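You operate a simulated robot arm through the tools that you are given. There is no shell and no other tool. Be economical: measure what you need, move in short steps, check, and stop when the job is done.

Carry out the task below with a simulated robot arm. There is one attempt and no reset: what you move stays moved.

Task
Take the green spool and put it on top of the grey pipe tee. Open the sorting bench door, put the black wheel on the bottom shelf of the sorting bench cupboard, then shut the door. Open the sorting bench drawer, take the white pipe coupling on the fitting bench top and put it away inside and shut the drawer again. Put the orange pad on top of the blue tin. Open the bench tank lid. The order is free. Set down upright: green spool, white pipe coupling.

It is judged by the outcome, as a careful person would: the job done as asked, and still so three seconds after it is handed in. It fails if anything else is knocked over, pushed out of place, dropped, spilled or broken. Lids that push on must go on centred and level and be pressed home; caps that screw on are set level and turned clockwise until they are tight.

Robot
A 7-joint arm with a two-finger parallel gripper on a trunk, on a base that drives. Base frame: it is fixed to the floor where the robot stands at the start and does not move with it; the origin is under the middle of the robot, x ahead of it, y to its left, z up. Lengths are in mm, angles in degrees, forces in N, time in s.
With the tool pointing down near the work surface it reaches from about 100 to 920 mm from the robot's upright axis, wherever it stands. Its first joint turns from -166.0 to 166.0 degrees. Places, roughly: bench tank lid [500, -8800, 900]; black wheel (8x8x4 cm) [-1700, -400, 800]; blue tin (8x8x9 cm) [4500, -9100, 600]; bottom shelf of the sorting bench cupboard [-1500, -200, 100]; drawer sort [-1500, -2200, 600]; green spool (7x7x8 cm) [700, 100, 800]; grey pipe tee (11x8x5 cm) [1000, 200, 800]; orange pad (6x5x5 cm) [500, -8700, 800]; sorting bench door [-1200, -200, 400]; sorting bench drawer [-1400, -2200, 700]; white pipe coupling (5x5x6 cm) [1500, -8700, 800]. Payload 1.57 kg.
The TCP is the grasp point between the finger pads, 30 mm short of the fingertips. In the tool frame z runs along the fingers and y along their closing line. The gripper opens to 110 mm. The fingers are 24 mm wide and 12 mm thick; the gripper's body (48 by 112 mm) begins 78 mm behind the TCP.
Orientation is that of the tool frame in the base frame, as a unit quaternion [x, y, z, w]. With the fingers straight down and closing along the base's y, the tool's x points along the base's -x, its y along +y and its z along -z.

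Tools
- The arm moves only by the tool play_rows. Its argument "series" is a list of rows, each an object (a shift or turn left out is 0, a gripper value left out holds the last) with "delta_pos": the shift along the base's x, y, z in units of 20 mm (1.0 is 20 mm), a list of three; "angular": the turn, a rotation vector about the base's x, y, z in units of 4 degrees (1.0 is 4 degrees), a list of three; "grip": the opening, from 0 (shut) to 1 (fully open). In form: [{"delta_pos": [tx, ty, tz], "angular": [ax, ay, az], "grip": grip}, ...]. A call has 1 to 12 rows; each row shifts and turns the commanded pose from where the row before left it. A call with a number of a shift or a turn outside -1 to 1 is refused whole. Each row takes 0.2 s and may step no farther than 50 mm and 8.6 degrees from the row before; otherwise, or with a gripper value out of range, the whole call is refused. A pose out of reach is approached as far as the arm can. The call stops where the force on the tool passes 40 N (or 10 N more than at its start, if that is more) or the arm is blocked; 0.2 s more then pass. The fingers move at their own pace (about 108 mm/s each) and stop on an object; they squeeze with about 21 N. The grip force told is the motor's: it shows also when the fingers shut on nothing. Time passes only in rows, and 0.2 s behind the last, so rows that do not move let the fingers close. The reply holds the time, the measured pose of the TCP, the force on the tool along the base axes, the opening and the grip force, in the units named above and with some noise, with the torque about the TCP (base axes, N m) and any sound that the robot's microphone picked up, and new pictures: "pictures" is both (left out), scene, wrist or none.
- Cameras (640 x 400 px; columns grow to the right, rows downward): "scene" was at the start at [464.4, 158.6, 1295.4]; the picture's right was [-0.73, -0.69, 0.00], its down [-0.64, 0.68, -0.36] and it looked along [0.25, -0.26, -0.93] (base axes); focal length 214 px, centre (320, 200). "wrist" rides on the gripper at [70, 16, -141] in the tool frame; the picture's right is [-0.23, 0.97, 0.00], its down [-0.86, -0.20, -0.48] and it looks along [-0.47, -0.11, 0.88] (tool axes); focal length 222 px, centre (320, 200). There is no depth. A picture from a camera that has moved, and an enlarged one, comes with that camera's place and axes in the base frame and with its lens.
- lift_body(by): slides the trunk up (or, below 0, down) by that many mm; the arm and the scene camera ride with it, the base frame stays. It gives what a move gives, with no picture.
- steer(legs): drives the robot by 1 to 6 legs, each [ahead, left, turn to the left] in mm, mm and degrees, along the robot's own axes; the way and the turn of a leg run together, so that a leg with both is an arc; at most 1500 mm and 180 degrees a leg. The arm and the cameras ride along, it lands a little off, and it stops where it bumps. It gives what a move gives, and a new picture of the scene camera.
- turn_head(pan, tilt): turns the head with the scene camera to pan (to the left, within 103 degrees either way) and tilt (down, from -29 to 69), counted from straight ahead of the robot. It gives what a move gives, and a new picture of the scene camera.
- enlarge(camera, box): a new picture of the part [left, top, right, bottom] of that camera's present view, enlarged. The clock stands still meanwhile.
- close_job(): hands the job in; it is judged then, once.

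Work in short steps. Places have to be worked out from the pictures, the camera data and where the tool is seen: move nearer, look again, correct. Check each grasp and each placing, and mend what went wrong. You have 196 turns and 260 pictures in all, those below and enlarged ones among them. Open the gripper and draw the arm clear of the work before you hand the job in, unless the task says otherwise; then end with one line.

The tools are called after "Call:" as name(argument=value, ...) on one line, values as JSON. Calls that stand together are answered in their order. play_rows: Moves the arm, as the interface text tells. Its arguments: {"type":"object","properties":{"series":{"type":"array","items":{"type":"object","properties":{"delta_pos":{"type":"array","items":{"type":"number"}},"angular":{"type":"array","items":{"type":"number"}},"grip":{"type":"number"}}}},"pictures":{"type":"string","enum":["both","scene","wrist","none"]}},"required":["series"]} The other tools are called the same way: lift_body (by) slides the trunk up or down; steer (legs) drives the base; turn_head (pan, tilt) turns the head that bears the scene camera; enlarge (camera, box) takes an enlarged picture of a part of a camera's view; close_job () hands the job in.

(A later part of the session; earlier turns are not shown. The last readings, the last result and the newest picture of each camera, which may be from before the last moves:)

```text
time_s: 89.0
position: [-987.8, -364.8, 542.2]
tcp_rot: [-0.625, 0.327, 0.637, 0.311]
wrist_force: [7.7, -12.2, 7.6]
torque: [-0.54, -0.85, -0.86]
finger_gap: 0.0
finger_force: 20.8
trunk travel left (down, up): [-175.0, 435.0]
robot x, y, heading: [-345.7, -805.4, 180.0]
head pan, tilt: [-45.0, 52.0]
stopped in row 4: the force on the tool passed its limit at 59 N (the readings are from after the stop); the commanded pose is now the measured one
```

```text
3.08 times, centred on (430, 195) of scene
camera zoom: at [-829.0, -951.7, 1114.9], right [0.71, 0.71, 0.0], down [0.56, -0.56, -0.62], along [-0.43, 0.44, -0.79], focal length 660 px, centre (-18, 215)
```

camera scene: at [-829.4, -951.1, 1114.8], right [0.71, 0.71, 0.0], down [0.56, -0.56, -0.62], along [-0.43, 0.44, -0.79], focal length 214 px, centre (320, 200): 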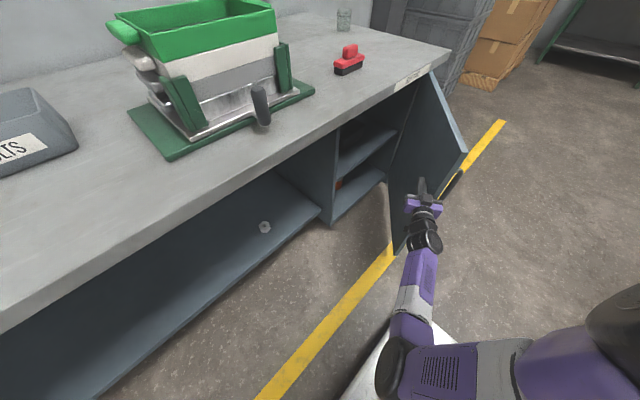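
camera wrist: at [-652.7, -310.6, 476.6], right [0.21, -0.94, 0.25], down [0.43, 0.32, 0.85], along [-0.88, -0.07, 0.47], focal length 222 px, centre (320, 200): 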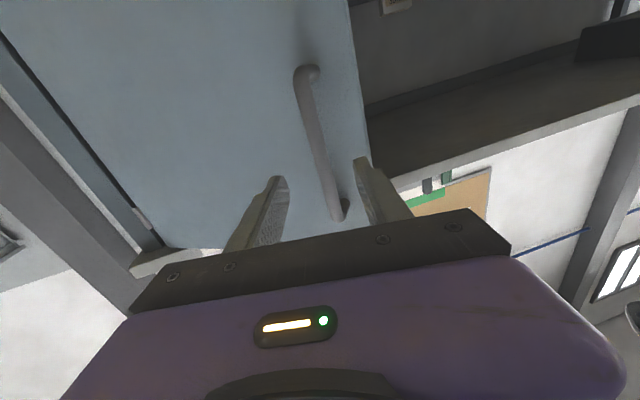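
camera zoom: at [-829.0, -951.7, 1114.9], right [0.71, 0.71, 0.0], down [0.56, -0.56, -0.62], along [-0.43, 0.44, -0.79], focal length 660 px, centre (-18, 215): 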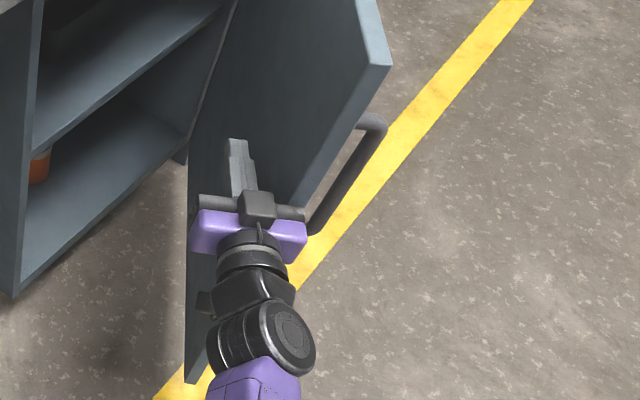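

The palm front is pressing on the door's end edge (radial force). Retreat along the tool axis first.

Call:
play_rows(series=[{"delta_pos": [0.5, -0.8, 0]}, {"delta_pos": [0.5, -0.8, 0]}, {"delta_pos": [0.5, -0.8, 0]}, {"delta_pos": [0.5, -0.8, 0]}, {"delta_pos": [0.3, -0.8, 0]}], pictures="none")

Call:
enlarge(camera="scene", box=[350, 120, 510, 270])

```text
time_s: 90.2
position: [-941.4, -443.7, 543.4]
tcp_rot: [-0.625, 0.327, 0.637, 0.31]
wrist_force: [0.7, 0.5, 0.1]
torque: [0.01, 0.01, -0.04]
finger_gap: 0.0
finger_force: 20.8
trunk travel left (down, up): [-175.0, 435.0]
robot x, y, heading: [-350.9, -805.9, 179.7]
head pan, tilt: [-45.0, 52.0]
```

```text
2.67 times, centred on (430, 195) of scene
camera zoom: at [-829.4, -951.2, 1114.7], right [0.71, 0.71, 0.0], down [0.56, -0.56, -0.62], along [-0.43, 0.44, -0.79], focal length 572 px, centre (27, 213)
```

zoom: 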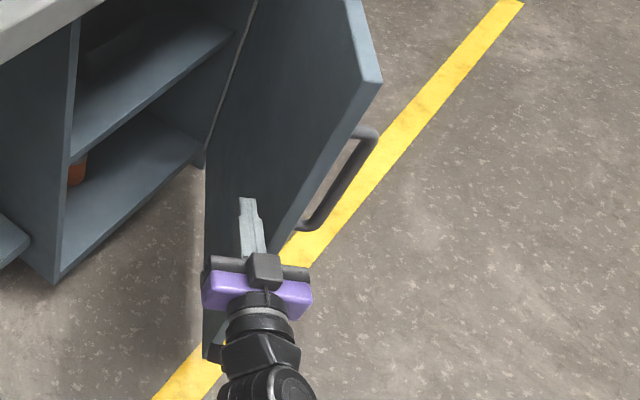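

Free. Shift inward 25 mm then advance along the door so the palm is past the free edge.

Call:
play_rows(series=[{"delta_pos": [-0.7, -0.4, 0]}, {"delta_pos": [-0.55, -0.4, 0]}, {"delta_pos": [-0.55, 0.83, 0]}, {"delta_pos": [-0.55, 0.83, 0]}, {"delta_pos": [-0.55, 0.83, 0]}, {"delta_pos": [-0.55, 0.83, 0]}, {"delta_pos": [-0.55, 0.83, 0]}, {"delta_pos": [-0.55, 0.83, 0]}, {"delta_pos": [-0.55, 0.83, 0]}, {"delta_pos": [-0.55, 0.83, 0]}, {"delta_pos": [-0.4, 0.6, 0]}], pictures="none")

Call:
enlarge(camera="scene", box=[350, 120, 510, 270])

```text
time_s: 92.6
position: [-1063.4, -315.5, 544.1]
tcp_rot: [-0.625, 0.328, 0.636, 0.312]
wrist_force: [0.0, 0.3, -0.3]
torque: [-0.02, 0.03, -0.02]
finger_gap: 0.0
finger_force: 20.8
trunk travel left (down, up): [-175.0, 435.0]
robot x, y, heading: [-349.3, -804.3, 180.1]
head pan, tilt: [-45.0, 52.0]
```

```text
2.67 times, centred on (430, 195) of scene
camera zoom: at [-829.3, -951.3, 1114.7], right [0.71, 0.71, 0.0], down [0.56, -0.56, -0.62], along [-0.43, 0.44, -0.79], focal length 572 px, centre (27, 213)
```

zoom: 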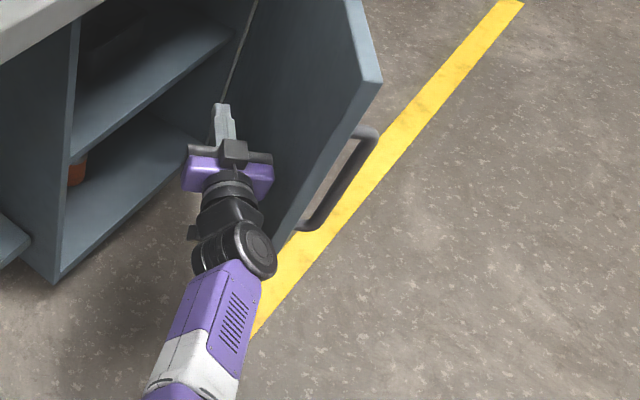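

Clear and deep inside. Now sweep outward with the hand's side, starting gently.

Call:
play_rows(series=[{"delta_pos": [0.4, 0.25, 0]}, {"delta_pos": [0.4, 0.25, 0]}, {"delta_pos": [0.3, 0.2, 0]}, {"delta_pos": [0.3, 0.2, 0]}, {"delta_pos": [0.3, 0.2, 0]}, {"delta_pos": [0.3, 0.25, 0]}, {"delta_pos": [0.3, 0.25, 0]}, {"delta_pos": [0.3, 0.3, 0]}, {"delta_pos": [0.3, 0.3, 0]}, {"delta_pos": [0.3, 0.3, 0]}, {"delta_pos": [0.3, 0.3, 0]}, {"delta_pos": [0.3, 0.3, 0]}], pictures="none")

Call:
play_rows(series=[{"delta_pos": [0.25, 0.35, 0]}, {"delta_pos": [0.25, 0.35, 0]}, {"delta_pos": [0.25, 0.35, 0]}, {"delta_pos": [0.25, 0.35, 0]}, {"delta_pos": [0.25, 0.35, 0]}, {"delta_pos": [0.25, 0.35, 0]}, {"delta_pos": [0.25, 0.35, 0]}, {"delta_pos": [0.25, 0.35, 0]}], pictures="scene")

```text
time_s: 95.2
position: [-1024.2, -292.1, 542.0]
tcp_rot: [-0.625, 0.327, 0.637, 0.311]
wrist_force: [-0.8, -0.4, -0.1]
torque: [0.01, 0.04, 0.01]
finger_gap: 0.0
finger_force: 20.7
out of reach, approached as far as the arm can: row 6, 7, 8, 9, 10, 11
trunk travel left (down, up): [-175.0, 435.0]
robot x, y, heading: [-346.9, -806.2, 179.7]
head pan, tilt: [-45.0, 52.0]
```

```text
time_s: 97.0
position: [-1016.4, -289.0, 543.0]
tcp_rot: [-0.625, 0.328, 0.637, 0.311]
wrist_force: [-0.1, 0.4, -0.9]
torque: [-0.01, 0.01, 0.01]
finger_gap: 0.0
finger_force: 20.8
out of reach, approached as far as the arm can: row 1, 2, 3, 4, 5, 6, 7, 8
trunk travel left (down, up): [-175.0, 435.0]
robot x, y, heading: [-349.6, -804.8, 179.9]
head pan, tilt: [-45.0, 52.0]
camera scene: at [-829.4, -951.3, 1114.7], right [0.71, 0.71, 0.0], down [0.56, -0.56, -0.62], along [-0.43, 0.44, -0.79], focal length 214 px, centre (320, 200)
```

scene: 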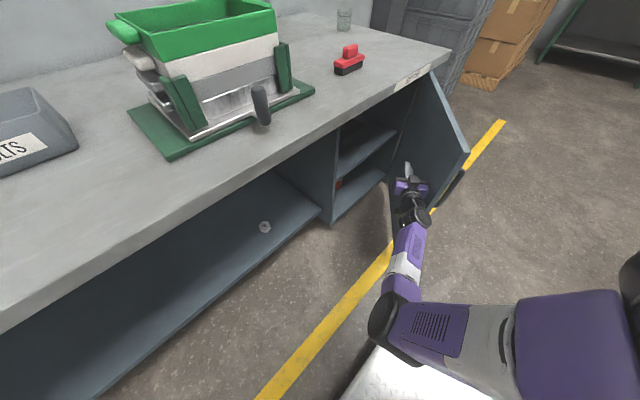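

Arm reach is exhausted with no force; use the base: drive right (toward +y) so the hand sweeps the door further.

Call:
steer(legs=[[0, -120, 0]])

```text
time_s: 98.3
position: [-1015.3, -166.5, 542.4]
tcp_rot: [-0.625, 0.327, 0.636, 0.312]
wrist_force: [0.1, 0.5, 0.3]
torque: [0.07, -0.01, 0.01]
finger_gap: 0.0
finger_force: 21.9
trunk travel left (down, up): [-175.0, 435.0]
robot x, y, heading: [-345.7, -683.1, 179.4]
head pan, tilt: [-45.0, 52.0]
camera scene: at [-829.2, -828.9, 1114.7], right [0.71, 0.71, 0.0], down [0.56, -0.56, -0.62], along [-0.43, 0.44, -0.79], focal length 214 px, centre (320, 200)
```

scene: 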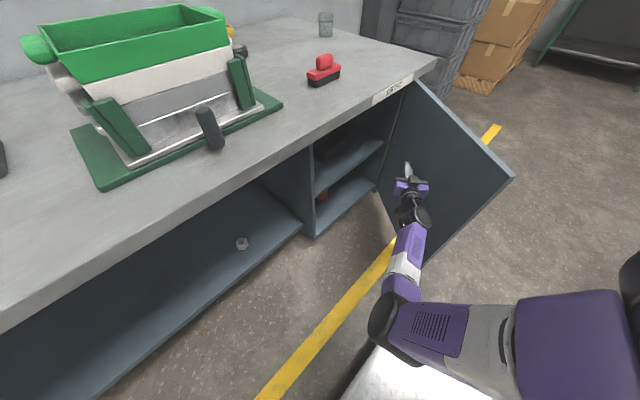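

Works well. Another 130 mm.

Call:
steer(legs=[[0, -130, 0]])

```text
time_s: 99.6
position: [-1015.9, -36.1, 543.3]
tcp_rot: [-0.626, 0.327, 0.636, 0.311]
wrist_force: [0.4, 0.1, 0.1]
torque: [0.0, -0.02, -0.03]
finger_gap: 0.0
finger_force: 20.5
trunk travel left (down, up): [-175.0, 435.0]
robot x, y, heading: [-345.4, -548.6, 179.8]
head pan, tilt: [-45.0, 52.0]
camera scene: at [-828.9, -698.2, 1114.7], right [0.71, 0.71, 0.0], down [0.56, -0.56, -0.62], along [-0.43, 0.44, -0.79], focal length 214 px, centre (320, 200)
```

scene: 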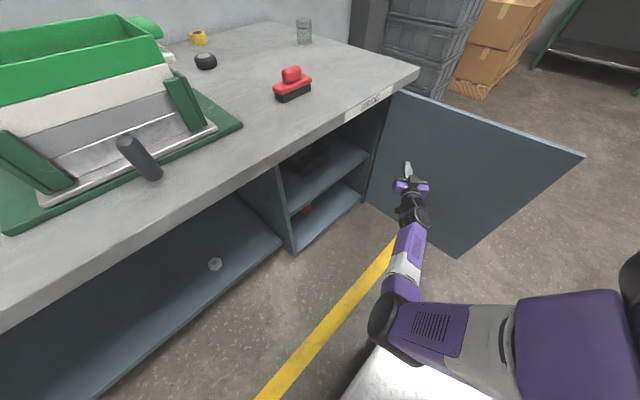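

Door is open ~90°. Retract the hand from the door, then raise the trunk.

Call:
play_rows(series=[{"delta_pos": [0.3, -1, 0]}, {"delta_pos": [0.3, -1, 0]}, {"delta_pos": [0.5, -1, 0], "angular": [0, 0, 1]}, {"delta_pos": [0.6, -1, 0], "angular": [0, 0, 1]}, {"delta_pos": [0.6, -1, 0], "angular": [0, 0, 1]}, {"delta_pos": [0.6, -1, 0], "angular": [0, 0, 1]}, {"delta_pos": [0.6, -1, 0], "angular": [0, 0, 1]}, {"delta_pos": [0.6, -1, 0], "angular": [0, 0, 1]}, {"delta_pos": [0.5, -1, 0], "angular": [0, 0, 1]}, {"delta_pos": [0, 0, 0], "angular": [0, 0, 1]}, {"delta_pos": [0, 0, 0], "angular": [0, 0, 1]}, {"angular": [0, 0, 1]}], pictures="none")

Call:
lift_body(by=400)

Call:
turn_head(pan=-10, tilt=50)

```text
time_s: 102.2
position: [-925.0, -216.3, 543.1]
tcp_rot: [-0.7, 0.093, 0.705, 0.073]
wrist_force: [0.4, 0.1, 0.3]
torque: [-0.02, 0.01, -0.01]
finger_gap: 0.0
finger_force: 20.4
trunk travel left (down, up): [-175.0, 435.0]
robot x, y, heading: [-349.7, -554.4, 179.6]
head pan, tilt: [-45.0, 52.0]
```

```text
time_s: 106.0
position: [-923.6, -216.6, 943.3]
tcp_rot: [-0.699, 0.094, 0.705, 0.075]
wrist_force: [0.2, 0.0, 0.0]
torque: [-0.03, -0.02, 0.01]
finger_gap: 0.0
finger_force: 21.2
trunk travel left (down, up): [-575.0, 35.0]
robot x, y, heading: [-347.2, -551.2, 179.9]
head pan, tilt: [-45.0, 52.0]
```

```text
time_s: 107.0
position: [-924.8, -216.7, 944.3]
tcp_rot: [-0.699, 0.094, 0.705, 0.073]
wrist_force: [-0.5, -0.2, -1.2]
torque: [0.03, -0.01, 0.02]
finger_gap: 0.0
finger_force: 21.0
trunk travel left (down, up): [-575.0, 35.0]
robot x, y, heading: [-346.6, -550.5, 180.1]
head pan, tilt: [-10.0, 50.0]
camera scene: at [-851.7, -737.8, 1517.3], right [0.18, 0.98, 0.0], down [0.75, -0.14, -0.64], along [-0.63, 0.11, -0.77], focal length 214 px, centre (320, 200)
```

scene: 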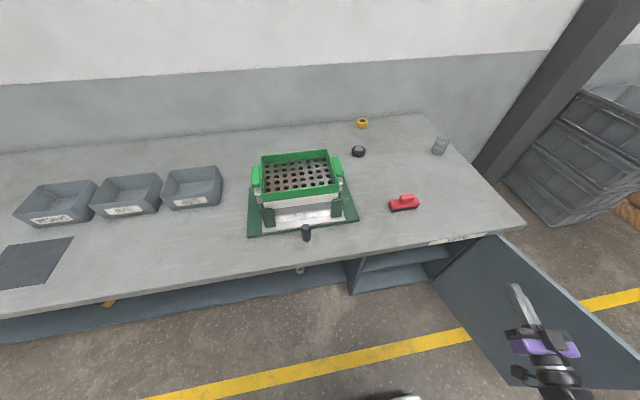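

Wheel triangulated at ≈ (−1706, −385, ~815). Level the yaw, pitch the tool 45° down, open the gripper, then drive nearer.

Call:
play_rows(series=[{"angular": [0, 0, 0.85], "grip": 1}, {"angular": [0, 0, 0.85]}, {"angular": [0, 0, 0.85]}, {"angular": [0, 0, 0.85]}, {"angular": [0, -1, 0], "delta_pos": [0, 0, 0.5]}, {"angular": [0, -1, 0], "delta_pos": [0, 0, 0.5]}, {"angular": [0, -1, 0], "delta_pos": [0, 0, 0.5]}, {"angular": [0, -1, 0], "delta_pos": [0, 0, 0.5]}, {"angular": [0, -1, 0]}, {"angular": [0, -1, 0]}, {"angular": [0, -1, 0]}, {"angular": [0, -1, 0]}], pictures="none")

Call:
play_rows(series=[{"angular": [0, -1, 0]}, {"angular": [0, -1, 0]}, {"angular": [0, -1, 0]}], pictures="none")

Call:
steer(legs=[[410, -165, 0]])

```text
time_s: 109.6
position: [-923.9, -215.9, 982.7]
tcp_rot: [0.874, -0.013, -0.486, 0.006]
wrist_force: [0.4, 0.1, -0.2]
torque: [0.04, 0.02, 0.02]
finger_gap: 109.8
finger_force: 0.2
trunk travel left (down, up): [-575.0, 35.0]
robot x, y, heading: [-346.6, -551.3, 180.0]
head pan, tilt: [-10.0, 50.0]
```

```text
time_s: 110.4
position: [-924.4, -216.1, 983.0]
tcp_rot: [0.92, -0.014, -0.392, 0.004]
wrist_force: [-0.2, 0.7, -0.6]
torque: [0.0, 0.02, 0.03]
finger_gap: 110.0
finger_force: 0.0
trunk travel left (down, up): [-575.0, 35.0]
robot x, y, heading: [-347.0, -549.8, 179.7]
head pan, tilt: [-10.0, 50.0]
```

```text
time_s: 113.0
position: [-1326.6, -49.9, 984.0]
tcp_rot: [0.92, -0.01, -0.392, 0.006]
wrist_force: [-0.4, 0.8, 0.4]
torque: [-0.01, -0.01, 0.0]
finger_gap: 110.1
finger_force: 0.0
trunk travel left (down, up): [-575.0, 35.0]
robot x, y, heading: [-746.4, -380.7, -179.8]
head pan, tilt: [-10.0, 50.0]
camera scene: at [-1251.7, -571.5, 1517.3], right [0.17, 0.99, 0.0], down [0.75, -0.13, -0.64], along [-0.63, 0.11, -0.77], focal length 214 px, centre (320, 200)
```

scene: 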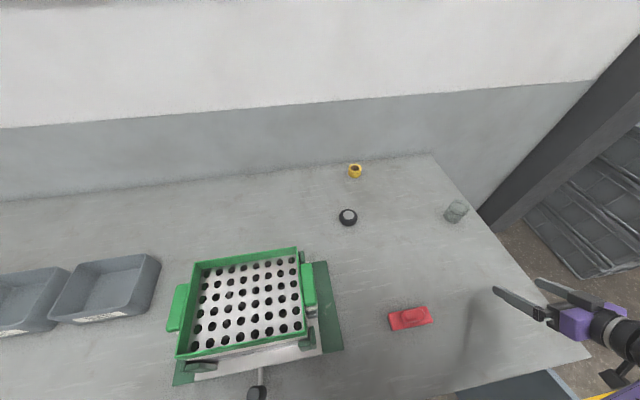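

Move diagonally over the bench toward the wheel at safe height.

Call:
play_rows(series=[{"delta_pos": [-1, -1, 0]}, {"delta_pos": [-1, -1, 0]}, {"delta_pos": [-1, -1, 0]}, {"delta_pos": [-1, -1, 0]}, {"delta_pos": [-1, -1, 0]}, {"delta_pos": [-1, -1, 0]}, {"delta_pos": [-1, -1, 0]}, {"delta_pos": [-1, -1, 0]}, {"delta_pos": [-1, -1, 0]}, {"delta_pos": [-1, -1, 0]}, {"delta_pos": [-1, -1, 0]}, {"delta_pos": [-1, -1, 0]}], pictures="none")

Call:
play_rows(series=[{"delta_pos": [-1, -1, -0.5]}, {"delta_pos": [-1, -1, -0.5]}, {"delta_pos": [-1, -1, -0.5]}, {"delta_pos": [-0.5, -1, -0.5]}], pictures="both")

```text
time_s: 115.7
position: [-1565.7, -289.1, 983.5]
tcp_rot: [0.92, -0.011, -0.393, 0.006]
wrist_force: [0.0, 0.2, 0.4]
torque: [0.0, 0.0, -0.01]
finger_gap: 110.0
finger_force: 0.1
trunk travel left (down, up): [-575.0, 35.0]
robot x, y, heading: [-750.3, -380.8, -179.9]
head pan, tilt: [-10.0, 50.0]
```

```text
time_s: 116.7
position: [-1636.0, -368.6, 943.7]
tcp_rot: [0.92, -0.011, -0.392, 0.006]
wrist_force: [0.2, -0.5, 0.4]
torque: [0.0, 0.02, -0.03]
finger_gap: 109.9
finger_force: 0.1
trunk travel left (down, up): [-575.0, 35.0]
robot x, y, heading: [-747.8, -381.9, -179.7]
head pan, tilt: [-10.0, 50.0]
camera scene: at [-1251.7, -571.3, 1517.4], right [0.17, 0.99, 0.0], down [0.75, -0.13, -0.64], along [-0.63, 0.11, -0.77], focal length 214 px, centre (320, 200)
camera wrist: at [-1486.2, -389.1, 992.2], right [-0.17, -0.97, 0.18], down [-0.24, 0.22, 0.94], along [-0.95, 0.12, -0.27], focal length 222 px, centre (320, 200)
```

scene: 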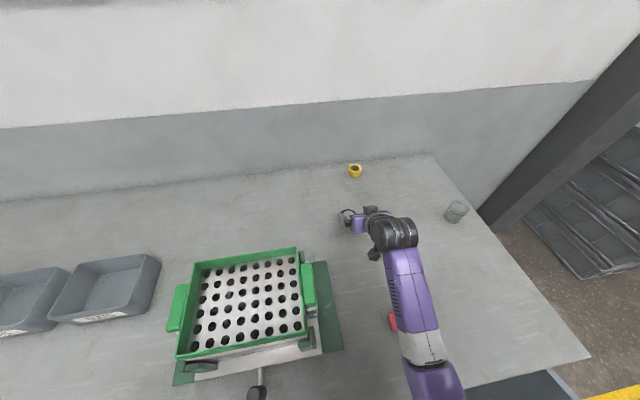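
wrist: 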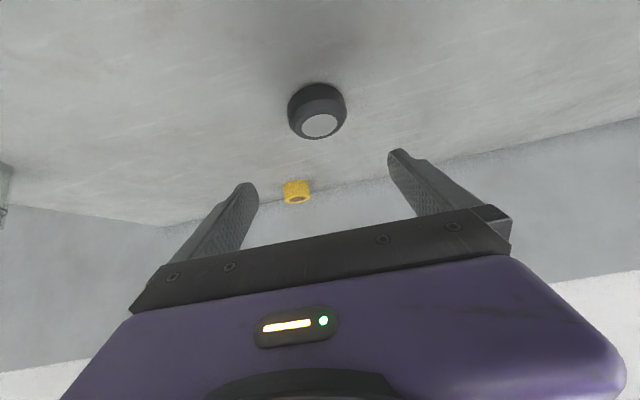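

Wheel at ≈ (−1718, −377). Align and lower partway, then look.

Call:
play_rows(series=[{"delta_pos": [-0.95, -0.1, -0.3]}, {"delta_pos": [-0.95, -0.1, -0.3]}, {"delta_pos": [-0.95, -0.1, -0.3]}, {"delta_pos": [-0.95, -0.12, -0.3]}, {"delta_pos": [0, 0, -1]}, {"delta_pos": [0, 0, -0.8]}], pictures="both")

```text
time_s: 118.0
position: [-1713.3, -379.7, 883.8]
tcp_rot: [0.92, -0.011, -0.393, 0.006]
wrist_force: [0.3, -1.1, -0.1]
torque: [-0.01, 0.02, -0.01]
finger_gap: 110.1
finger_force: 0.1
trunk travel left (down, up): [-575.0, 35.0]
robot x, y, heading: [-751.6, -384.1, -179.8]
head pan, tilt: [-10.0, 50.0]
camera scene: at [-1251.8, -571.5, 1517.3], right [0.17, 0.99, 0.0], down [0.75, -0.13, -0.64], along [-0.63, 0.11, -0.77], focal length 214 px, centre (320, 200)
camera wrist: at [-1563.1, -398.5, 931.9], right [-0.17, -0.97, 0.18], down [-0.24, 0.22, 0.94], along [-0.95, 0.12, -0.27], focal length 222 px, centre (320, 200)
```

scene: 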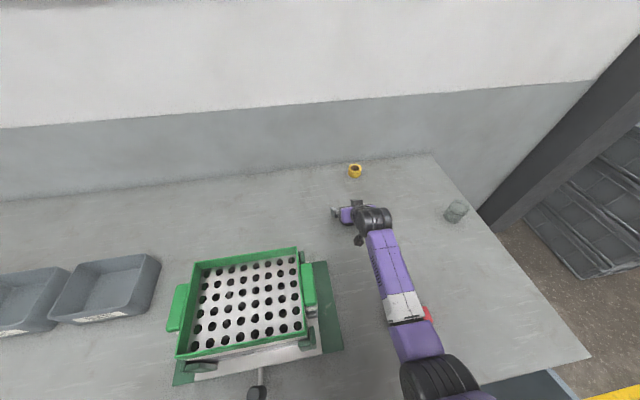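
wrist: 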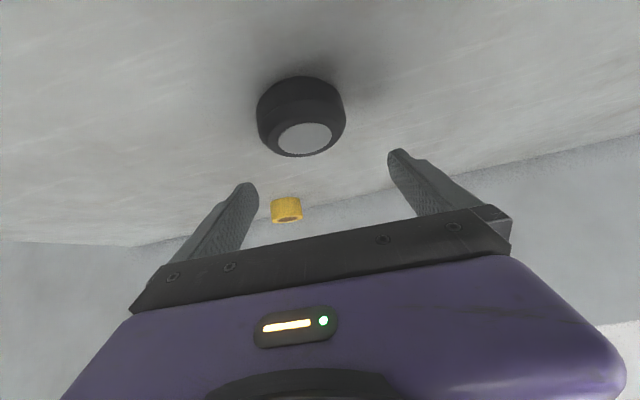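

Wheel centre (−1721, −376, 813). Lower onto it and close.

Call:
play_rows(series=[{"delta_pos": [-0.1, 0.18, -0.8]}, {"delta_pos": [-0.1, 0, -0.7]}, {"delta_pos": [0, 0, -0.7]}, {"delta_pos": [0, 0, -0.4]}, {"grip": 0.7}, {"grip": 0.55}, {"grip": 0.55}, {"grip": 0.55}], pictures="wrist")

```text
time_s: 119.8
position: [-1716.9, -372.9, 832.3]
tcp_rot: [0.92, -0.01, -0.392, 0.006]
wrist_force: [-0.4, 0.6, 0.2]
torque: [0.02, 0.01, -0.01]
finger_gap: 71.6
finger_force: 21.2
trunk travel left (down, up): [-575.0, 35.0]
robot x, y, heading: [-749.0, -379.8, -180.1]
head pan, tilt: [-10.0, 50.0]
camera wrist: at [-1567.0, -394.0, 880.4], right [-0.17, -0.97, 0.18], down [-0.24, 0.22, 0.94], along [-0.95, 0.12, -0.27], focal length 222 px, centre (320, 200)
```

wrist: 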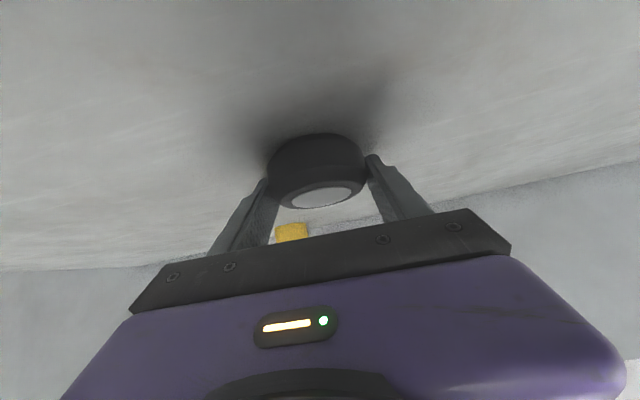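

Gripped (71.6 mm). Lift slowly and check for slip.

Call:
play_rows(series=[{"delta_pos": [0, 0, 0.2], "grip": 0.4}, {"delta_pos": [0, 0, 0.4]}, {"delta_pos": [0, 0, 0.6]}, {"delta_pos": [0, 0, 0.8]}, {"delta_pos": [0, 0, 0.8]}, {"delta_pos": [0, 0, 0.8]}, {"delta_pos": [0, 0, 0.8]}], pictures="wrist")

```text
time_s: 121.5
position: [-1716.0, -375.4, 919.0]
tcp_rot: [0.92, -0.011, -0.393, 0.006]
wrist_force: [-0.2, -0.5, -1.7]
torque: [0.04, -0.02, -0.04]
finger_gap: 71.5
finger_force: 21.2
trunk travel left (down, up): [-575.0, 35.0]
robot x, y, heading: [-749.6, -381.3, -179.9]
head pan, tilt: [-10.0, 50.0]
camera wrist: at [-1566.7, -395.2, 967.8], right [-0.17, -0.97, 0.18], down [-0.24, 0.22, 0.94], along [-0.95, 0.12, -0.27], focal length 222 px, centre (320, 200)
```

wrist: 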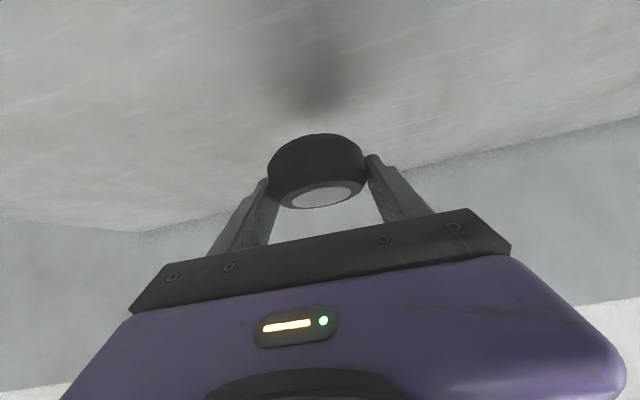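

Held firmly and level. Raise and back the robot away from the bench.

Call:
play_rows(series=[{"delta_pos": [0.3, 0.2, 0.8]}, {"delta_pos": [0.5, 0.4, 0.8]}, {"delta_pos": [0.8, 0.5, 0]}, {"delta_pos": [0.8, 0.5, 0]}, {"delta_pos": [0.8, 0.5, 0]}, {"delta_pos": [0.8, 0.5, 0]}, {"delta_pos": [0.8, 0, 0]}, {"delta_pos": [0.8, 0, 0]}, {"delta_pos": [0.8, 0, 0]}, {"delta_pos": [0.8, 0, 0]}, {"delta_pos": [0.8, 0, 0]}, {"delta_pos": [0.8, 0, 0]}], pictures="none")

Call:
steer(legs=[[-460, -80, 0]])

```text
time_s: 124.0
position: [-1541.3, -322.3, 950.3]
tcp_rot: [0.92, -0.011, -0.393, 0.005]
wrist_force: [-1.0, -0.2, -2.0]
torque: [0.01, -0.02, -0.03]
finger_gap: 71.5
finger_force: 21.2
trunk travel left (down, up): [-575.0, 35.0]
robot x, y, heading: [-747.6, -381.9, -180.1]
head pan, tilt: [-10.0, 50.0]
```

```text
time_s: 126.9
position: [-1072.0, -239.1, 951.1]
tcp_rot: [0.92, -0.012, -0.392, 0.005]
wrist_force: [-0.1, -0.6, -2.0]
torque: [-0.04, -0.03, 0.02]
finger_gap: 71.2
finger_force: 20.9
trunk travel left (down, up): [-575.0, 35.0]
robot x, y, heading: [-280.5, -301.7, 179.7]
head pan, tilt: [-10.0, 50.0]
camera scene: at [-783.9, -489.2, 1517.3], right [0.18, 0.98, 0.0], down [0.75, -0.13, -0.64], along [-0.63, 0.11, -0.77], focal length 214 px, centre (320, 200)
```

scene: 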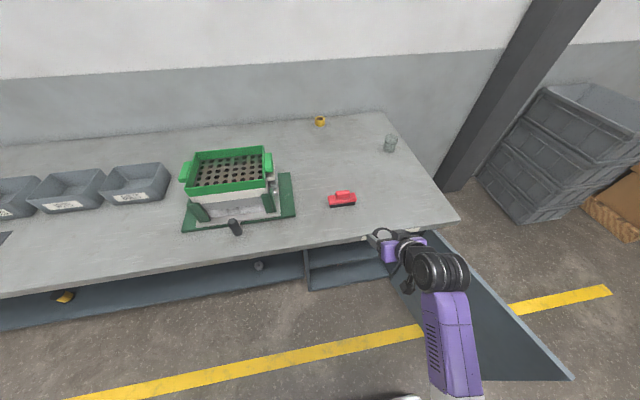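

Retract slightly further, then lower the trunk to shelf level and look into the cupboard.

Call:
play_rows(series=[{"delta_pos": [0.9, 0, 0]}, {"delta_pos": [0.9, 0, 0]}, {"delta_pos": [0.9, 0, 0]}, {"delta_pos": [0.9, 0, 0]}], pictures="none")

Call:
lift_body(by=-560)

Call:
turn_head(pan=-12, tilt=40)

```text
time_s: 127.9
position: [-999.6, -237.4, 951.7]
tcp_rot: [0.92, -0.013, -0.392, 0.005]
wrist_force: [-0.1, 0.4, -1.5]
torque: [0.03, -0.01, 0.0]
finger_gap: 71.2
finger_force: 21.1
trunk travel left (down, up): [-575.0, 35.0]
robot x, y, heading: [-277.7, -303.7, 180.0]
head pan, tilt: [-10.0, 50.0]
```

```text
refused: -560 is not a number from -400 to 400
```

```text
time_s: 128.6
position: [-999.9, -236.7, 951.1]
tcp_rot: [0.92, -0.012, -0.392, 0.005]
wrist_force: [-0.7, -0.6, -1.1]
torque: [0.02, -0.03, -0.01]
finger_gap: 71.0
finger_force: 21.5
trunk travel left (down, up): [-575.0, 35.0]
robot x, y, heading: [-280.6, -301.3, 179.9]
head pan, tilt: [-12.0, 40.0]
camera scene: at [-791.1, -484.8, 1531.4], right [0.21, 0.98, 0.0], down [0.63, -0.13, -0.77], along [-0.75, 0.16, -0.64], focal length 214 px, centre (320, 200)
```

scene: 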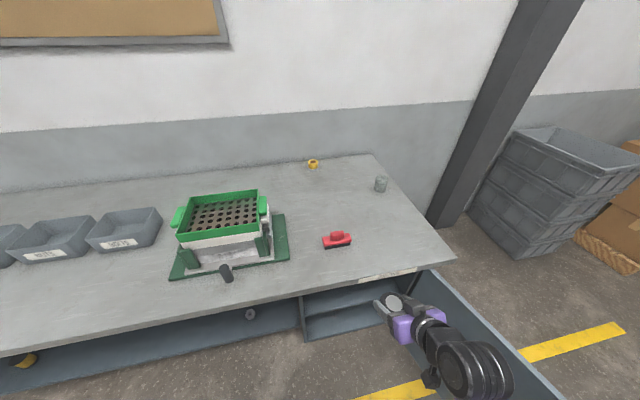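

Lower in two goes.

Call:
lift_body(by=-400)

Call:
lift_body(by=-160)

Call:
turn_head(pan=-5, tilt=45)

```text
time_s: 132.4
position: [-1000.0, -237.3, 551.9]
tcp_rot: [0.92, -0.012, -0.393, 0.005]
wrist_force: [0.2, 1.3, -2.7]
torque: [-0.04, -0.04, 0.03]
finger_gap: 71.1
finger_force: 20.5
trunk travel left (down, up): [-175.0, 435.0]
robot x, y, heading: [-280.2, -297.4, 179.8]
head pan, tilt: [-12.0, 40.0]
```

```text
time_s: 134.3
position: [-999.4, -237.1, 391.2]
tcp_rot: [0.92, -0.013, -0.393, 0.005]
wrist_force: [-0.4, -0.4, -1.6]
torque: [0.02, 0.0, -0.02]
finger_gap: 71.0
finger_force: 20.9
trunk travel left (down, up): [-15.0, 595.0]
robot x, y, heading: [-275.4, -303.1, 179.8]
head pan, tilt: [-12.0, 40.0]
```

```text
time_s: 134.9
position: [-999.3, -237.3, 391.6]
tcp_rot: [0.919, -0.012, -0.393, 0.005]
wrist_force: [0.2, -0.3, -1.3]
torque: [0.03, -0.02, -0.01]
finger_gap: 71.1
finger_force: 21.0
trunk travel left (down, up): [-15.0, 595.0]
robot x, y, heading: [-277.4, -301.4, 179.9]
head pan, tilt: [-5.0, 45.0]
camera scene: at [-788.9, -495.4, 964.2], right [0.09, 1.0, 0.0], down [0.7, -0.06, -0.71], along [-0.7, 0.06, -0.71], focal length 214 px, centre (320, 200)
```

scene: 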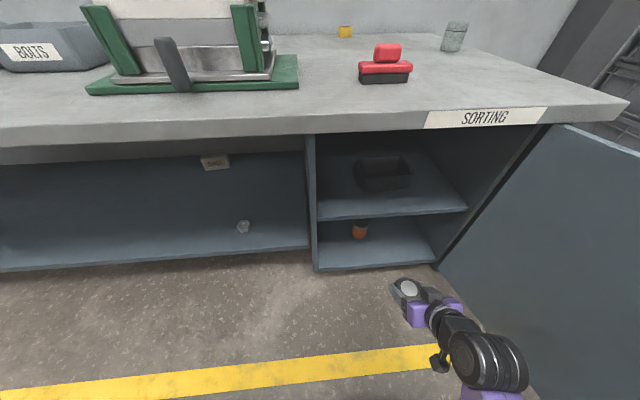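

The can on the bottom shelf is at ≈ (−1346, −260); I'll aim the wheel at (−1335, −110). Lower and shift first in front of the opening.

Call:
play_rows(series=[{"delta_pos": [0, 0.64, -0.95]}, {"delta_pos": [0, 0.64, -0.95]}, {"delta_pos": [0, 0.64, -0.95]}, {"delta_pos": [0, 0.64, -0.95]}, {"delta_pos": [0, 0.64, -0.95]}, {"delta_pos": [0, 0.64, -0.95]}, {"delta_pos": [0, 0.64, -0.95]}, {"delta_pos": [0, 0.64, -0.95]}, {"delta_pos": [0, 0.64, -0.95]}, {"delta_pos": [0, 0.64, -0.95]}], pictures="both")

```text
time_s: 137.1
position: [-1001.8, -108.4, 198.6]
tcp_rot: [0.92, -0.012, -0.392, 0.006]
wrist_force: [0.1, -0.4, -1.4]
torque: [-0.03, -0.03, 0.01]
finger_gap: 70.8
finger_force: 20.7
trunk travel left (down, up): [-15.0, 595.0]
robot x, y, heading: [-281.7, -303.0, 179.9]
head pan, tilt: [-5.0, 45.0]
camera scene: at [-788.9, -495.4, 964.2], right [0.09, 1.0, 0.0], down [0.7, -0.06, -0.71], along [-0.7, 0.06, -0.71], focal length 214 px, centre (320, 200)
camera wrist: at [-851.1, -128.6, 248.0], right [-0.18, -0.97, 0.18], down [-0.24, 0.22, 0.94], along [-0.95, 0.12, -0.27], focal length 222 px, centre (320, 200)
```

scene: 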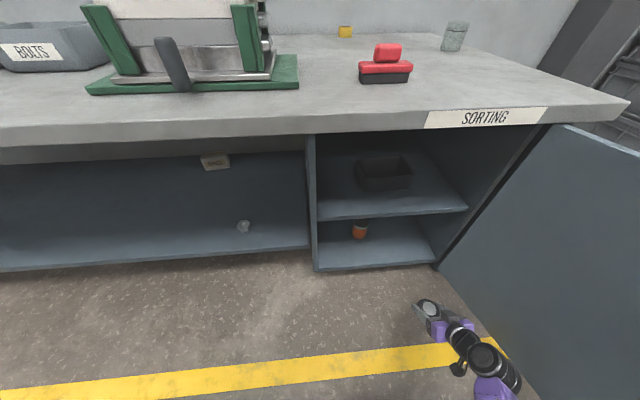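
wrist: 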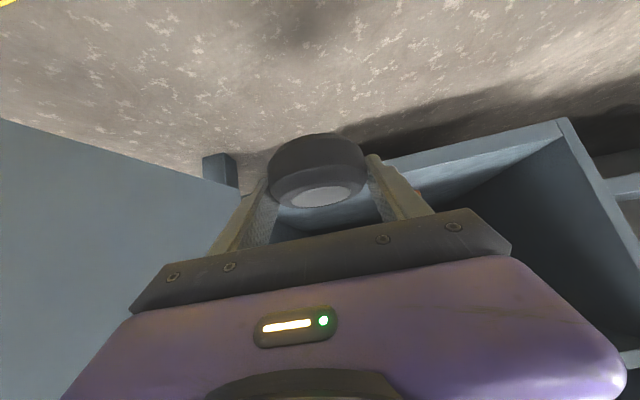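

Too far for the arm; drive forward 200 mm at this height, then extend.

Call:
play_rows(series=[{"delta_pos": [0, -0.4, 0.7]}], pictures="none")

Call:
steer(legs=[[200, 30, 0]])

Call:
enlarge(camera="wrist", box=[0, 0, 640, 400])

```text
time_s: 137.5
position: [-1000.9, -117.6, 214.2]
tcp_rot: [0.92, -0.013, -0.392, 0.005]
wrist_force: [0.4, 0.6, -1.5]
torque: [-0.01, -0.02, 0.02]
finger_gap: 71.1
finger_force: 20.9
trunk travel left (down, up): [-15.0, 595.0]
robot x, y, heading: [-277.9, -300.8, 180.0]
head pan, tilt: [-5.0, 45.0]
```

```text
time_s: 139.1
position: [-1199.4, -145.2, 212.8]
tcp_rot: [0.92, -0.014, -0.392, 0.004]
wrist_force: [0.6, -0.5, -1.4]
torque: [0.03, 0.02, -0.03]
finger_gap: 71.2
finger_force: 20.5
trunk travel left (down, up): [-15.0, 595.0]
robot x, y, heading: [-477.7, -333.2, 179.8]
head pan, tilt: [-5.0, 45.0]
camera scene: at [-988.1, -523.8, 964.2], right [0.09, 1.0, 0.0], down [0.7, -0.06, -0.71], along [-0.7, 0.06, -0.71], focal length 214 px, centre (320, 200)
```

scene: 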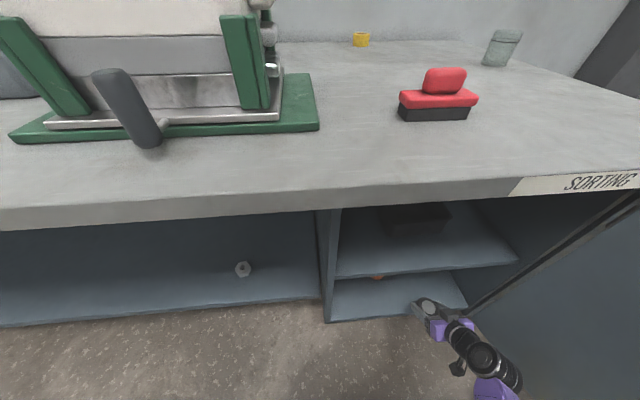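

```text
1.00 times, centred on (320, 200) of wrist (not enlarged: the box is as wide or as high as the picture)
camera zoom: at [-1049.2, -165.6, 262.9], right [-0.18, -0.97, 0.18], down [-0.24, 0.22, 0.94], along [-0.95, 0.12, -0.27], focal length 222 px, centre (320, 200)
```

zoom: 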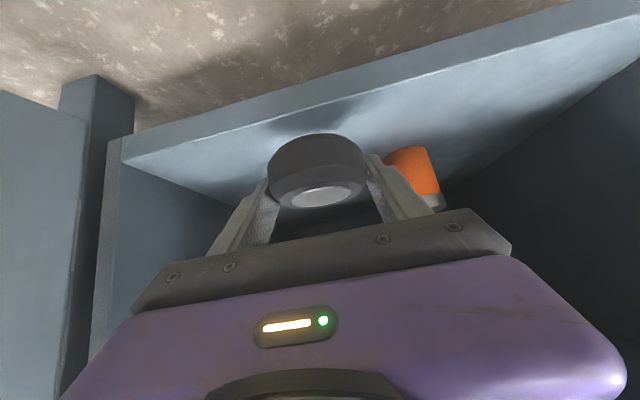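

Good view. Advance inside, then lower onto the shelf.

Call:
play_rows(series=[{"delta_pos": [-0.95, 0.15, 0]}, {"delta_pos": [-0.95, 0.15, 0]}, {"delta_pos": [-0.95, 0.15, 0]}, {"delta_pos": [-0.95, 0.15, 0]}, {"delta_pos": [-0.95, 0.15, 0]}, {"delta_pos": [-0.95, 0, 0]}, {"delta_pos": [-0.95, 0, 0]}, {"delta_pos": [0, 0, -0.5]}, {"delta_pos": [0, 0, -0.5]}, {"delta_pos": [0, 0, -0.5]}], pictures="both")

```text
time_s: 141.3
position: [-1331.6, -131.3, 184.5]
tcp_rot: [0.92, -0.014, -0.393, 0.005]
wrist_force: [0.0, 0.3, -1.8]
torque: [0.02, -0.01, -0.03]
finger_gap: 70.9
finger_force: 21.3
trunk travel left (down, up): [-15.0, 595.0]
robot x, y, heading: [-475.7, -328.1, 179.8]
head pan, tilt: [-5.0, 45.0]
camera scene: at [-988.1, -523.8, 964.2], right [0.09, 1.0, 0.0], down [0.7, -0.06, -0.71], along [-0.7, 0.06, -0.71], focal length 214 px, centre (320, 200)
camera wrist: at [-1181.9, -151.0, 232.7], right [-0.18, -0.97, 0.18], down [-0.24, 0.22, 0.94], along [-0.95, 0.12, -0.27], focal length 222 px, centre (320, 200)
```

scene: 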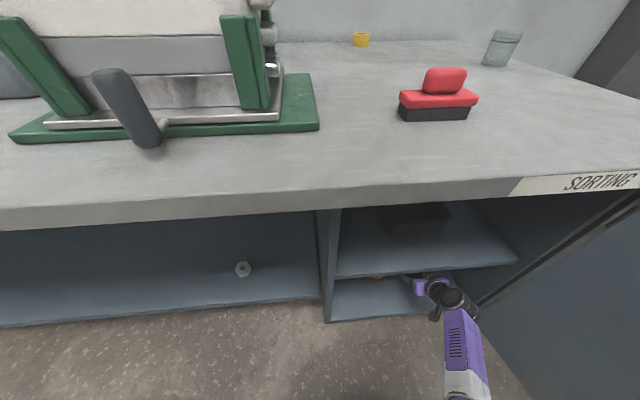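
wrist: 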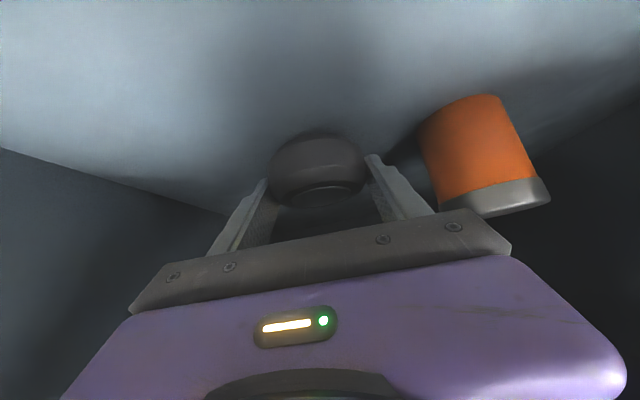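

Lower in small steps until contact.

Call:
play_rows(series=[{"delta_pos": [0, 0, -0.25]}, {"delta_pos": [0, 0, -0.2]}, {}], pictures="none")

Call:
play_rows(series=[{"delta_pos": [0, 0, -0.15]}, {"delta_pos": [0, 0, -0.1]}, {}], pictures="none")

Call:
play_rows(series=[{"delta_pos": [0, 0, -0.15]}, {}], pictures="wrist")

```text
time_s: 142.1
position: [-1333.6, -129.6, 174.3]
tcp_rot: [0.92, -0.013, -0.392, 0.005]
wrist_force: [-0.6, 0.5, -1.8]
torque: [-0.02, -0.01, 0.0]
finger_gap: 71.2
finger_force: 21.1
trunk travel left (down, up): [-15.0, 595.0]
robot x, y, heading: [-480.2, -329.9, 179.7]
head pan, tilt: [-5.0, 45.0]
```

```text
time_s: 142.9
position: [-1334.3, -130.3, 169.1]
tcp_rot: [0.919, -0.012, -0.393, 0.005]
wrist_force: [-0.7, -0.7, -1.1]
torque: [0.0, -0.02, 0.03]
finger_gap: 71.0
finger_force: 21.3
trunk travel left (down, up): [-15.0, 595.0]
robot x, y, heading: [-477.5, -334.7, 179.9]
head pan, tilt: [-5.0, 45.0]
```

```text
time_s: 143.5
position: [-1332.1, -130.2, 165.4]
tcp_rot: [0.92, -0.013, -0.392, 0.005]
wrist_force: [-0.5, 0.8, -1.9]
torque: [0.0, -0.01, -0.01]
finger_gap: 71.2
finger_force: 21.1
trunk travel left (down, up): [-15.0, 595.0]
robot x, y, heading: [-478.5, -326.9, 179.7]
head pan, tilt: [-5.0, 45.0]
camera wrist: at [-1182.3, -150.0, 215.4], right [-0.18, -0.97, 0.18], down [-0.24, 0.22, 0.94], along [-0.95, 0.12, -0.27], focal length 222 px, centre (320, 200)
```

wrist: 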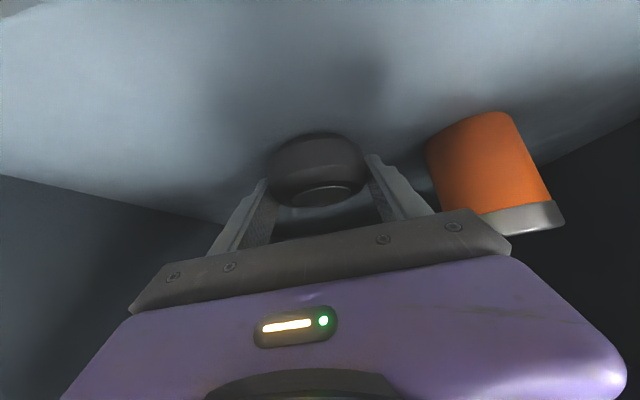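

Still free; continue.

Call:
play_rows(series=[{"delta_pos": [0, 0, -0.2]}, {}], pictures="none")

Call:
play_rows(series=[{"delta_pos": [0, 0, -0.2]}, {}], pictures="none")

Call:
play_rows(series=[{"delta_pos": [0, 0, -0.15]}, {}], pictures="wrist")

```text
time_s: 144.1
position: [-1332.2, -129.0, 161.9]
tcp_rot: [0.92, -0.012, -0.393, 0.005]
wrist_force: [3.5, -1.8, 3.8]
torque: [0.16, -0.13, -0.12]
finger_gap: 70.9
finger_force: 20.6
trunk travel left (down, up): [-15.0, 595.0]
robot x, y, heading: [-479.0, -330.7, 179.7]
head pan, tilt: [-5.0, 45.0]
```

```text
time_s: 144.7
position: [-1333.5, -129.2, 161.1]
tcp_rot: [0.919, -0.014, -0.394, 0.004]
wrist_force: [13.7, -4.6, 28.8]
torque: [0.25, -0.15, -0.13]
finger_gap: 71.6
finger_force: 20.7
trunk travel left (down, up): [-15.0, 595.0]
robot x, y, heading: [-480.3, -333.3, 179.7]
head pan, tilt: [-5.0, 45.0]
```

```text
time_s: 145.1
position: [-1333.7, -129.5, 159.7]
tcp_rot: [0.918, -0.014, -0.395, 0.003]
wrist_force: [11.8, -6.1, 18.2]
torque: [0.4, -0.26, -0.41]
finger_gap: 72.0
finger_force: 20.6
trunk travel left (down, up): [-15.0, 595.0]
robot x, y, heading: [-481.5, -334.4, 179.6]
head pan, tilt: [-5.0, 45.0]
stopped in row 1: the force on the tool passed its limit at 51 N (the readings are from after the stop); the commanded pose is now the measured one
camera wrist: at [-1184.1, -149.9, 207.7], right [-0.18, -0.97, 0.18], down [-0.23, 0.22, 0.95], along [-0.96, 0.12, -0.27], focal length 222 px, centre (320, 200)
```

wrist: 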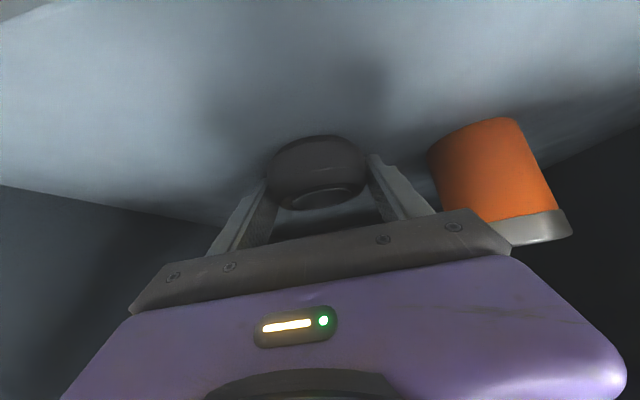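

Wheel rests on the shelf. Release and retreat back along the tool axis and out.

Call:
play_rows(series=[{"delta_pos": [0, 0, 0.1]}, {"grip": 0.72}, {"grip": 0.8}, {}, {"delta_pos": [0.5, 0, 0.48]}, {"delta_pos": [0.6, 0, 0.55]}, {"delta_pos": [0.8, 0, 0.55]}], pictures="wrist")

```text
time_s: 146.7
position: [-1294.8, -130.3, 193.5]
tcp_rot: [0.919, -0.013, -0.394, 0.005]
wrist_force: [0.6, -0.3, 0.1]
torque: [0.0, 0.01, -0.01]
finger_gap: 87.9
finger_force: 0.0
trunk travel left (down, up): [-15.0, 595.0]
robot x, y, heading: [-474.9, -333.1, 179.6]
head pan, tilt: [-5.0, 45.0]
camera wrist: at [-1144.9, -150.2, 240.8], right [-0.18, -0.97, 0.18], down [-0.24, 0.22, 0.95], along [-0.96, 0.12, -0.27], focal length 222 px, centre (320, 200)
```

wrist: 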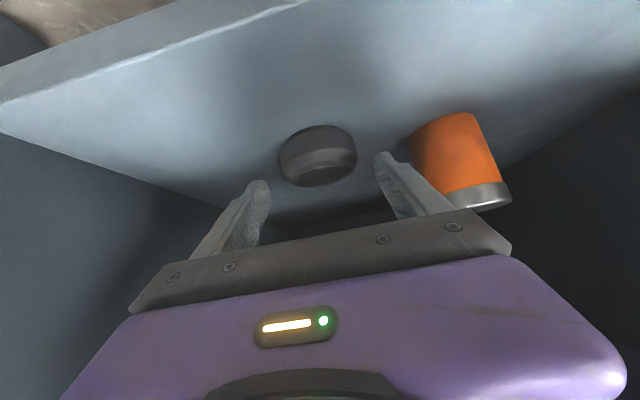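

Wheel placed flat. Withdraw from the cupboard.

Call:
play_rows(series=[{"delta_pos": [1, 0, 0], "grip": 0.4}, {"delta_pos": [1, 0, 0]}, {"delta_pos": [1, 0, 0]}, {"delta_pos": [1, 0, 0]}, {"delta_pos": [1, 0, 0]}, {"delta_pos": [1, 0, 0]}, {"delta_pos": [1, 0, 0]}, {"delta_pos": [1, 0, 0]}, {"delta_pos": [1, 0, 0]}, {"delta_pos": [1, 0, 0]}, {"delta_pos": [1, 0, 0.5]}, {"delta_pos": [1, 0, 0.5]}], pictures="none")

Call:
steer(legs=[[-240, 0, 0]])

Call:
lift_body(by=400)

Call:
lift_body(by=190)

Call:
turn_head(pan=-30, tilt=60)

```text
time_s: 149.3
position: [-1055.9, -130.4, 211.2]
tcp_rot: [0.919, -0.013, -0.394, 0.005]
wrist_force: [0.7, 0.4, 0.4]
torque: [-0.02, 0.02, -0.02]
finger_gap: 43.9
finger_force: 0.1
trunk travel left (down, up): [-15.0, 595.0]
robot x, y, heading: [-477.5, -331.5, 179.8]
head pan, tilt: [-5.0, 45.0]
```

```text
time_s: 151.1
position: [-816.3, -132.0, 211.0]
tcp_rot: [0.919, -0.013, -0.395, 0.004]
wrist_force: [-0.5, -0.3, 0.0]
torque: [-0.01, -0.02, 0.02]
finger_gap: 43.9
finger_force: 0.0
trunk travel left (down, up): [-15.0, 595.0]
robot x, y, heading: [-242.0, -331.6, 179.5]
head pan, tilt: [-5.0, 45.0]
camera scene: at [-748.2, -525.1, 964.2], right [0.09, 1.0, 0.0], down [0.7, -0.06, -0.71], along [-0.7, 0.06, -0.71], focal length 214 px, centre (320, 200)
```

scene: 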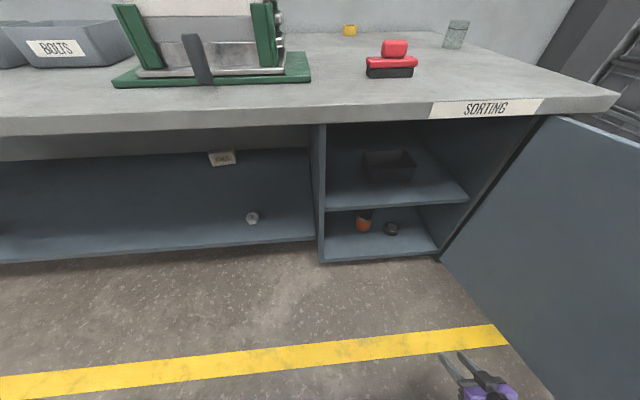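

```text
time_s: 154.9
position: [-816.2, -130.5, 612.6]
tcp_rot: [0.919, -0.013, -0.395, 0.004]
wrist_force: [-0.6, 0.3, -0.5]
torque: [0.01, 0.05, 0.01]
finger_gap: 44.0
finger_force: 0.0
trunk travel left (down, up): [-415.0, 195.0]
robot x, y, heading: [-237.6, -334.3, 179.9]
head pan, tilt: [-5.0, 45.0]
```

```text
time_s: 157.0
position: [-816.6, -131.0, 801.3]
tcp_rot: [0.918, -0.014, -0.395, 0.004]
wrist_force: [0.4, -0.1, 0.0]
torque: [-0.01, 0.0, -0.01]
finger_gap: 44.0
finger_force: 0.0
trunk travel left (down, up): [-605.0, 5.0]
robot x, y, heading: [-238.1, -332.1, 179.9]
head pan, tilt: [-5.0, 45.0]
```

```text
time_s: 157.9
position: [-817.0, -131.5, 801.4]
tcp_rot: [0.919, -0.013, -0.395, 0.004]
wrist_force: [-0.4, -0.3, 0.4]
torque: [0.02, 0.02, 0.01]
finger_gap: 44.0
finger_force: 0.1
trunk travel left (down, up): [-605.0, 5.0]
robot x, y, heading: [-234.6, -331.6, 179.9]
head pan, tilt: [-30.0, 60.0]
camera scene: at [-724.9, -499.0, 1534.8], right [0.5, 0.86, 0.0], down [0.75, -0.43, -0.5], along [-0.43, 0.25, -0.87], focal length 214 px, centre (320, 200)
```

scene: 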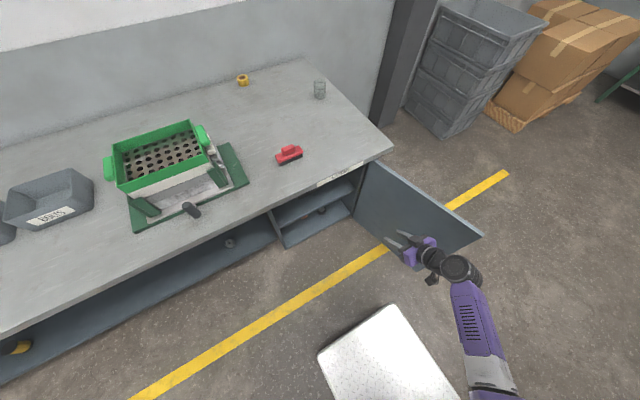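

Wheel confirmed on the bottom shelf. Raise the hand above the door top, pass over to its outer side, and lower.

Call:
play_rows(series=[{"delta_pos": [0, 0, 1]}, {"delta_pos": [0, 0, 1]}, {"delta_pos": [0, 0, 1]}, {"delta_pos": [0, 0, 1]}, {"delta_pos": [0, 0, 1]}, {"delta_pos": [0, 0, 1]}, {"delta_pos": [0, 0, 1]}], pictures="none")

Call:
steer(legs=[[0, -420, 0]])

```text
time_s: 159.5
position: [-815.7, -131.6, 940.9]
tcp_rot: [0.919, -0.012, -0.394, 0.004]
wrist_force: [0.2, -0.1, 0.2]
torque: [0.01, 0.05, -0.01]
finger_gap: 44.1
finger_force: 0.2
trunk travel left (down, up): [-605.0, 5.0]
robot x, y, heading: [-237.6, -335.6, 179.7]
head pan, tilt: [-30.0, 60.0]
```

```text
time_s: 162.1
position: [-816.3, 293.6, 941.3]
tcp_rot: [0.919, -0.011, -0.395, 0.005]
wrist_force: [0.2, -0.3, -0.1]
torque: [0.0, 0.02, 0.0]
finger_gap: 43.8
finger_force: 0.1
trunk travel left (down, up): [-605.0, 5.0]
robot x, y, heading: [-238.2, 91.3, 180.0]
head pan, tilt: [-30.0, 60.0]
camera scene: at [-723.5, -73.8, 1534.7], right [0.5, 0.87, 0.0], down [0.75, -0.43, -0.5], along [-0.43, 0.25, -0.87], focal length 214 px, centre (320, 200)
```

scene: 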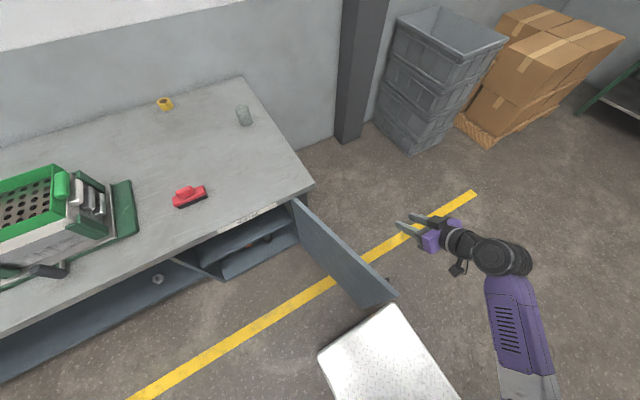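

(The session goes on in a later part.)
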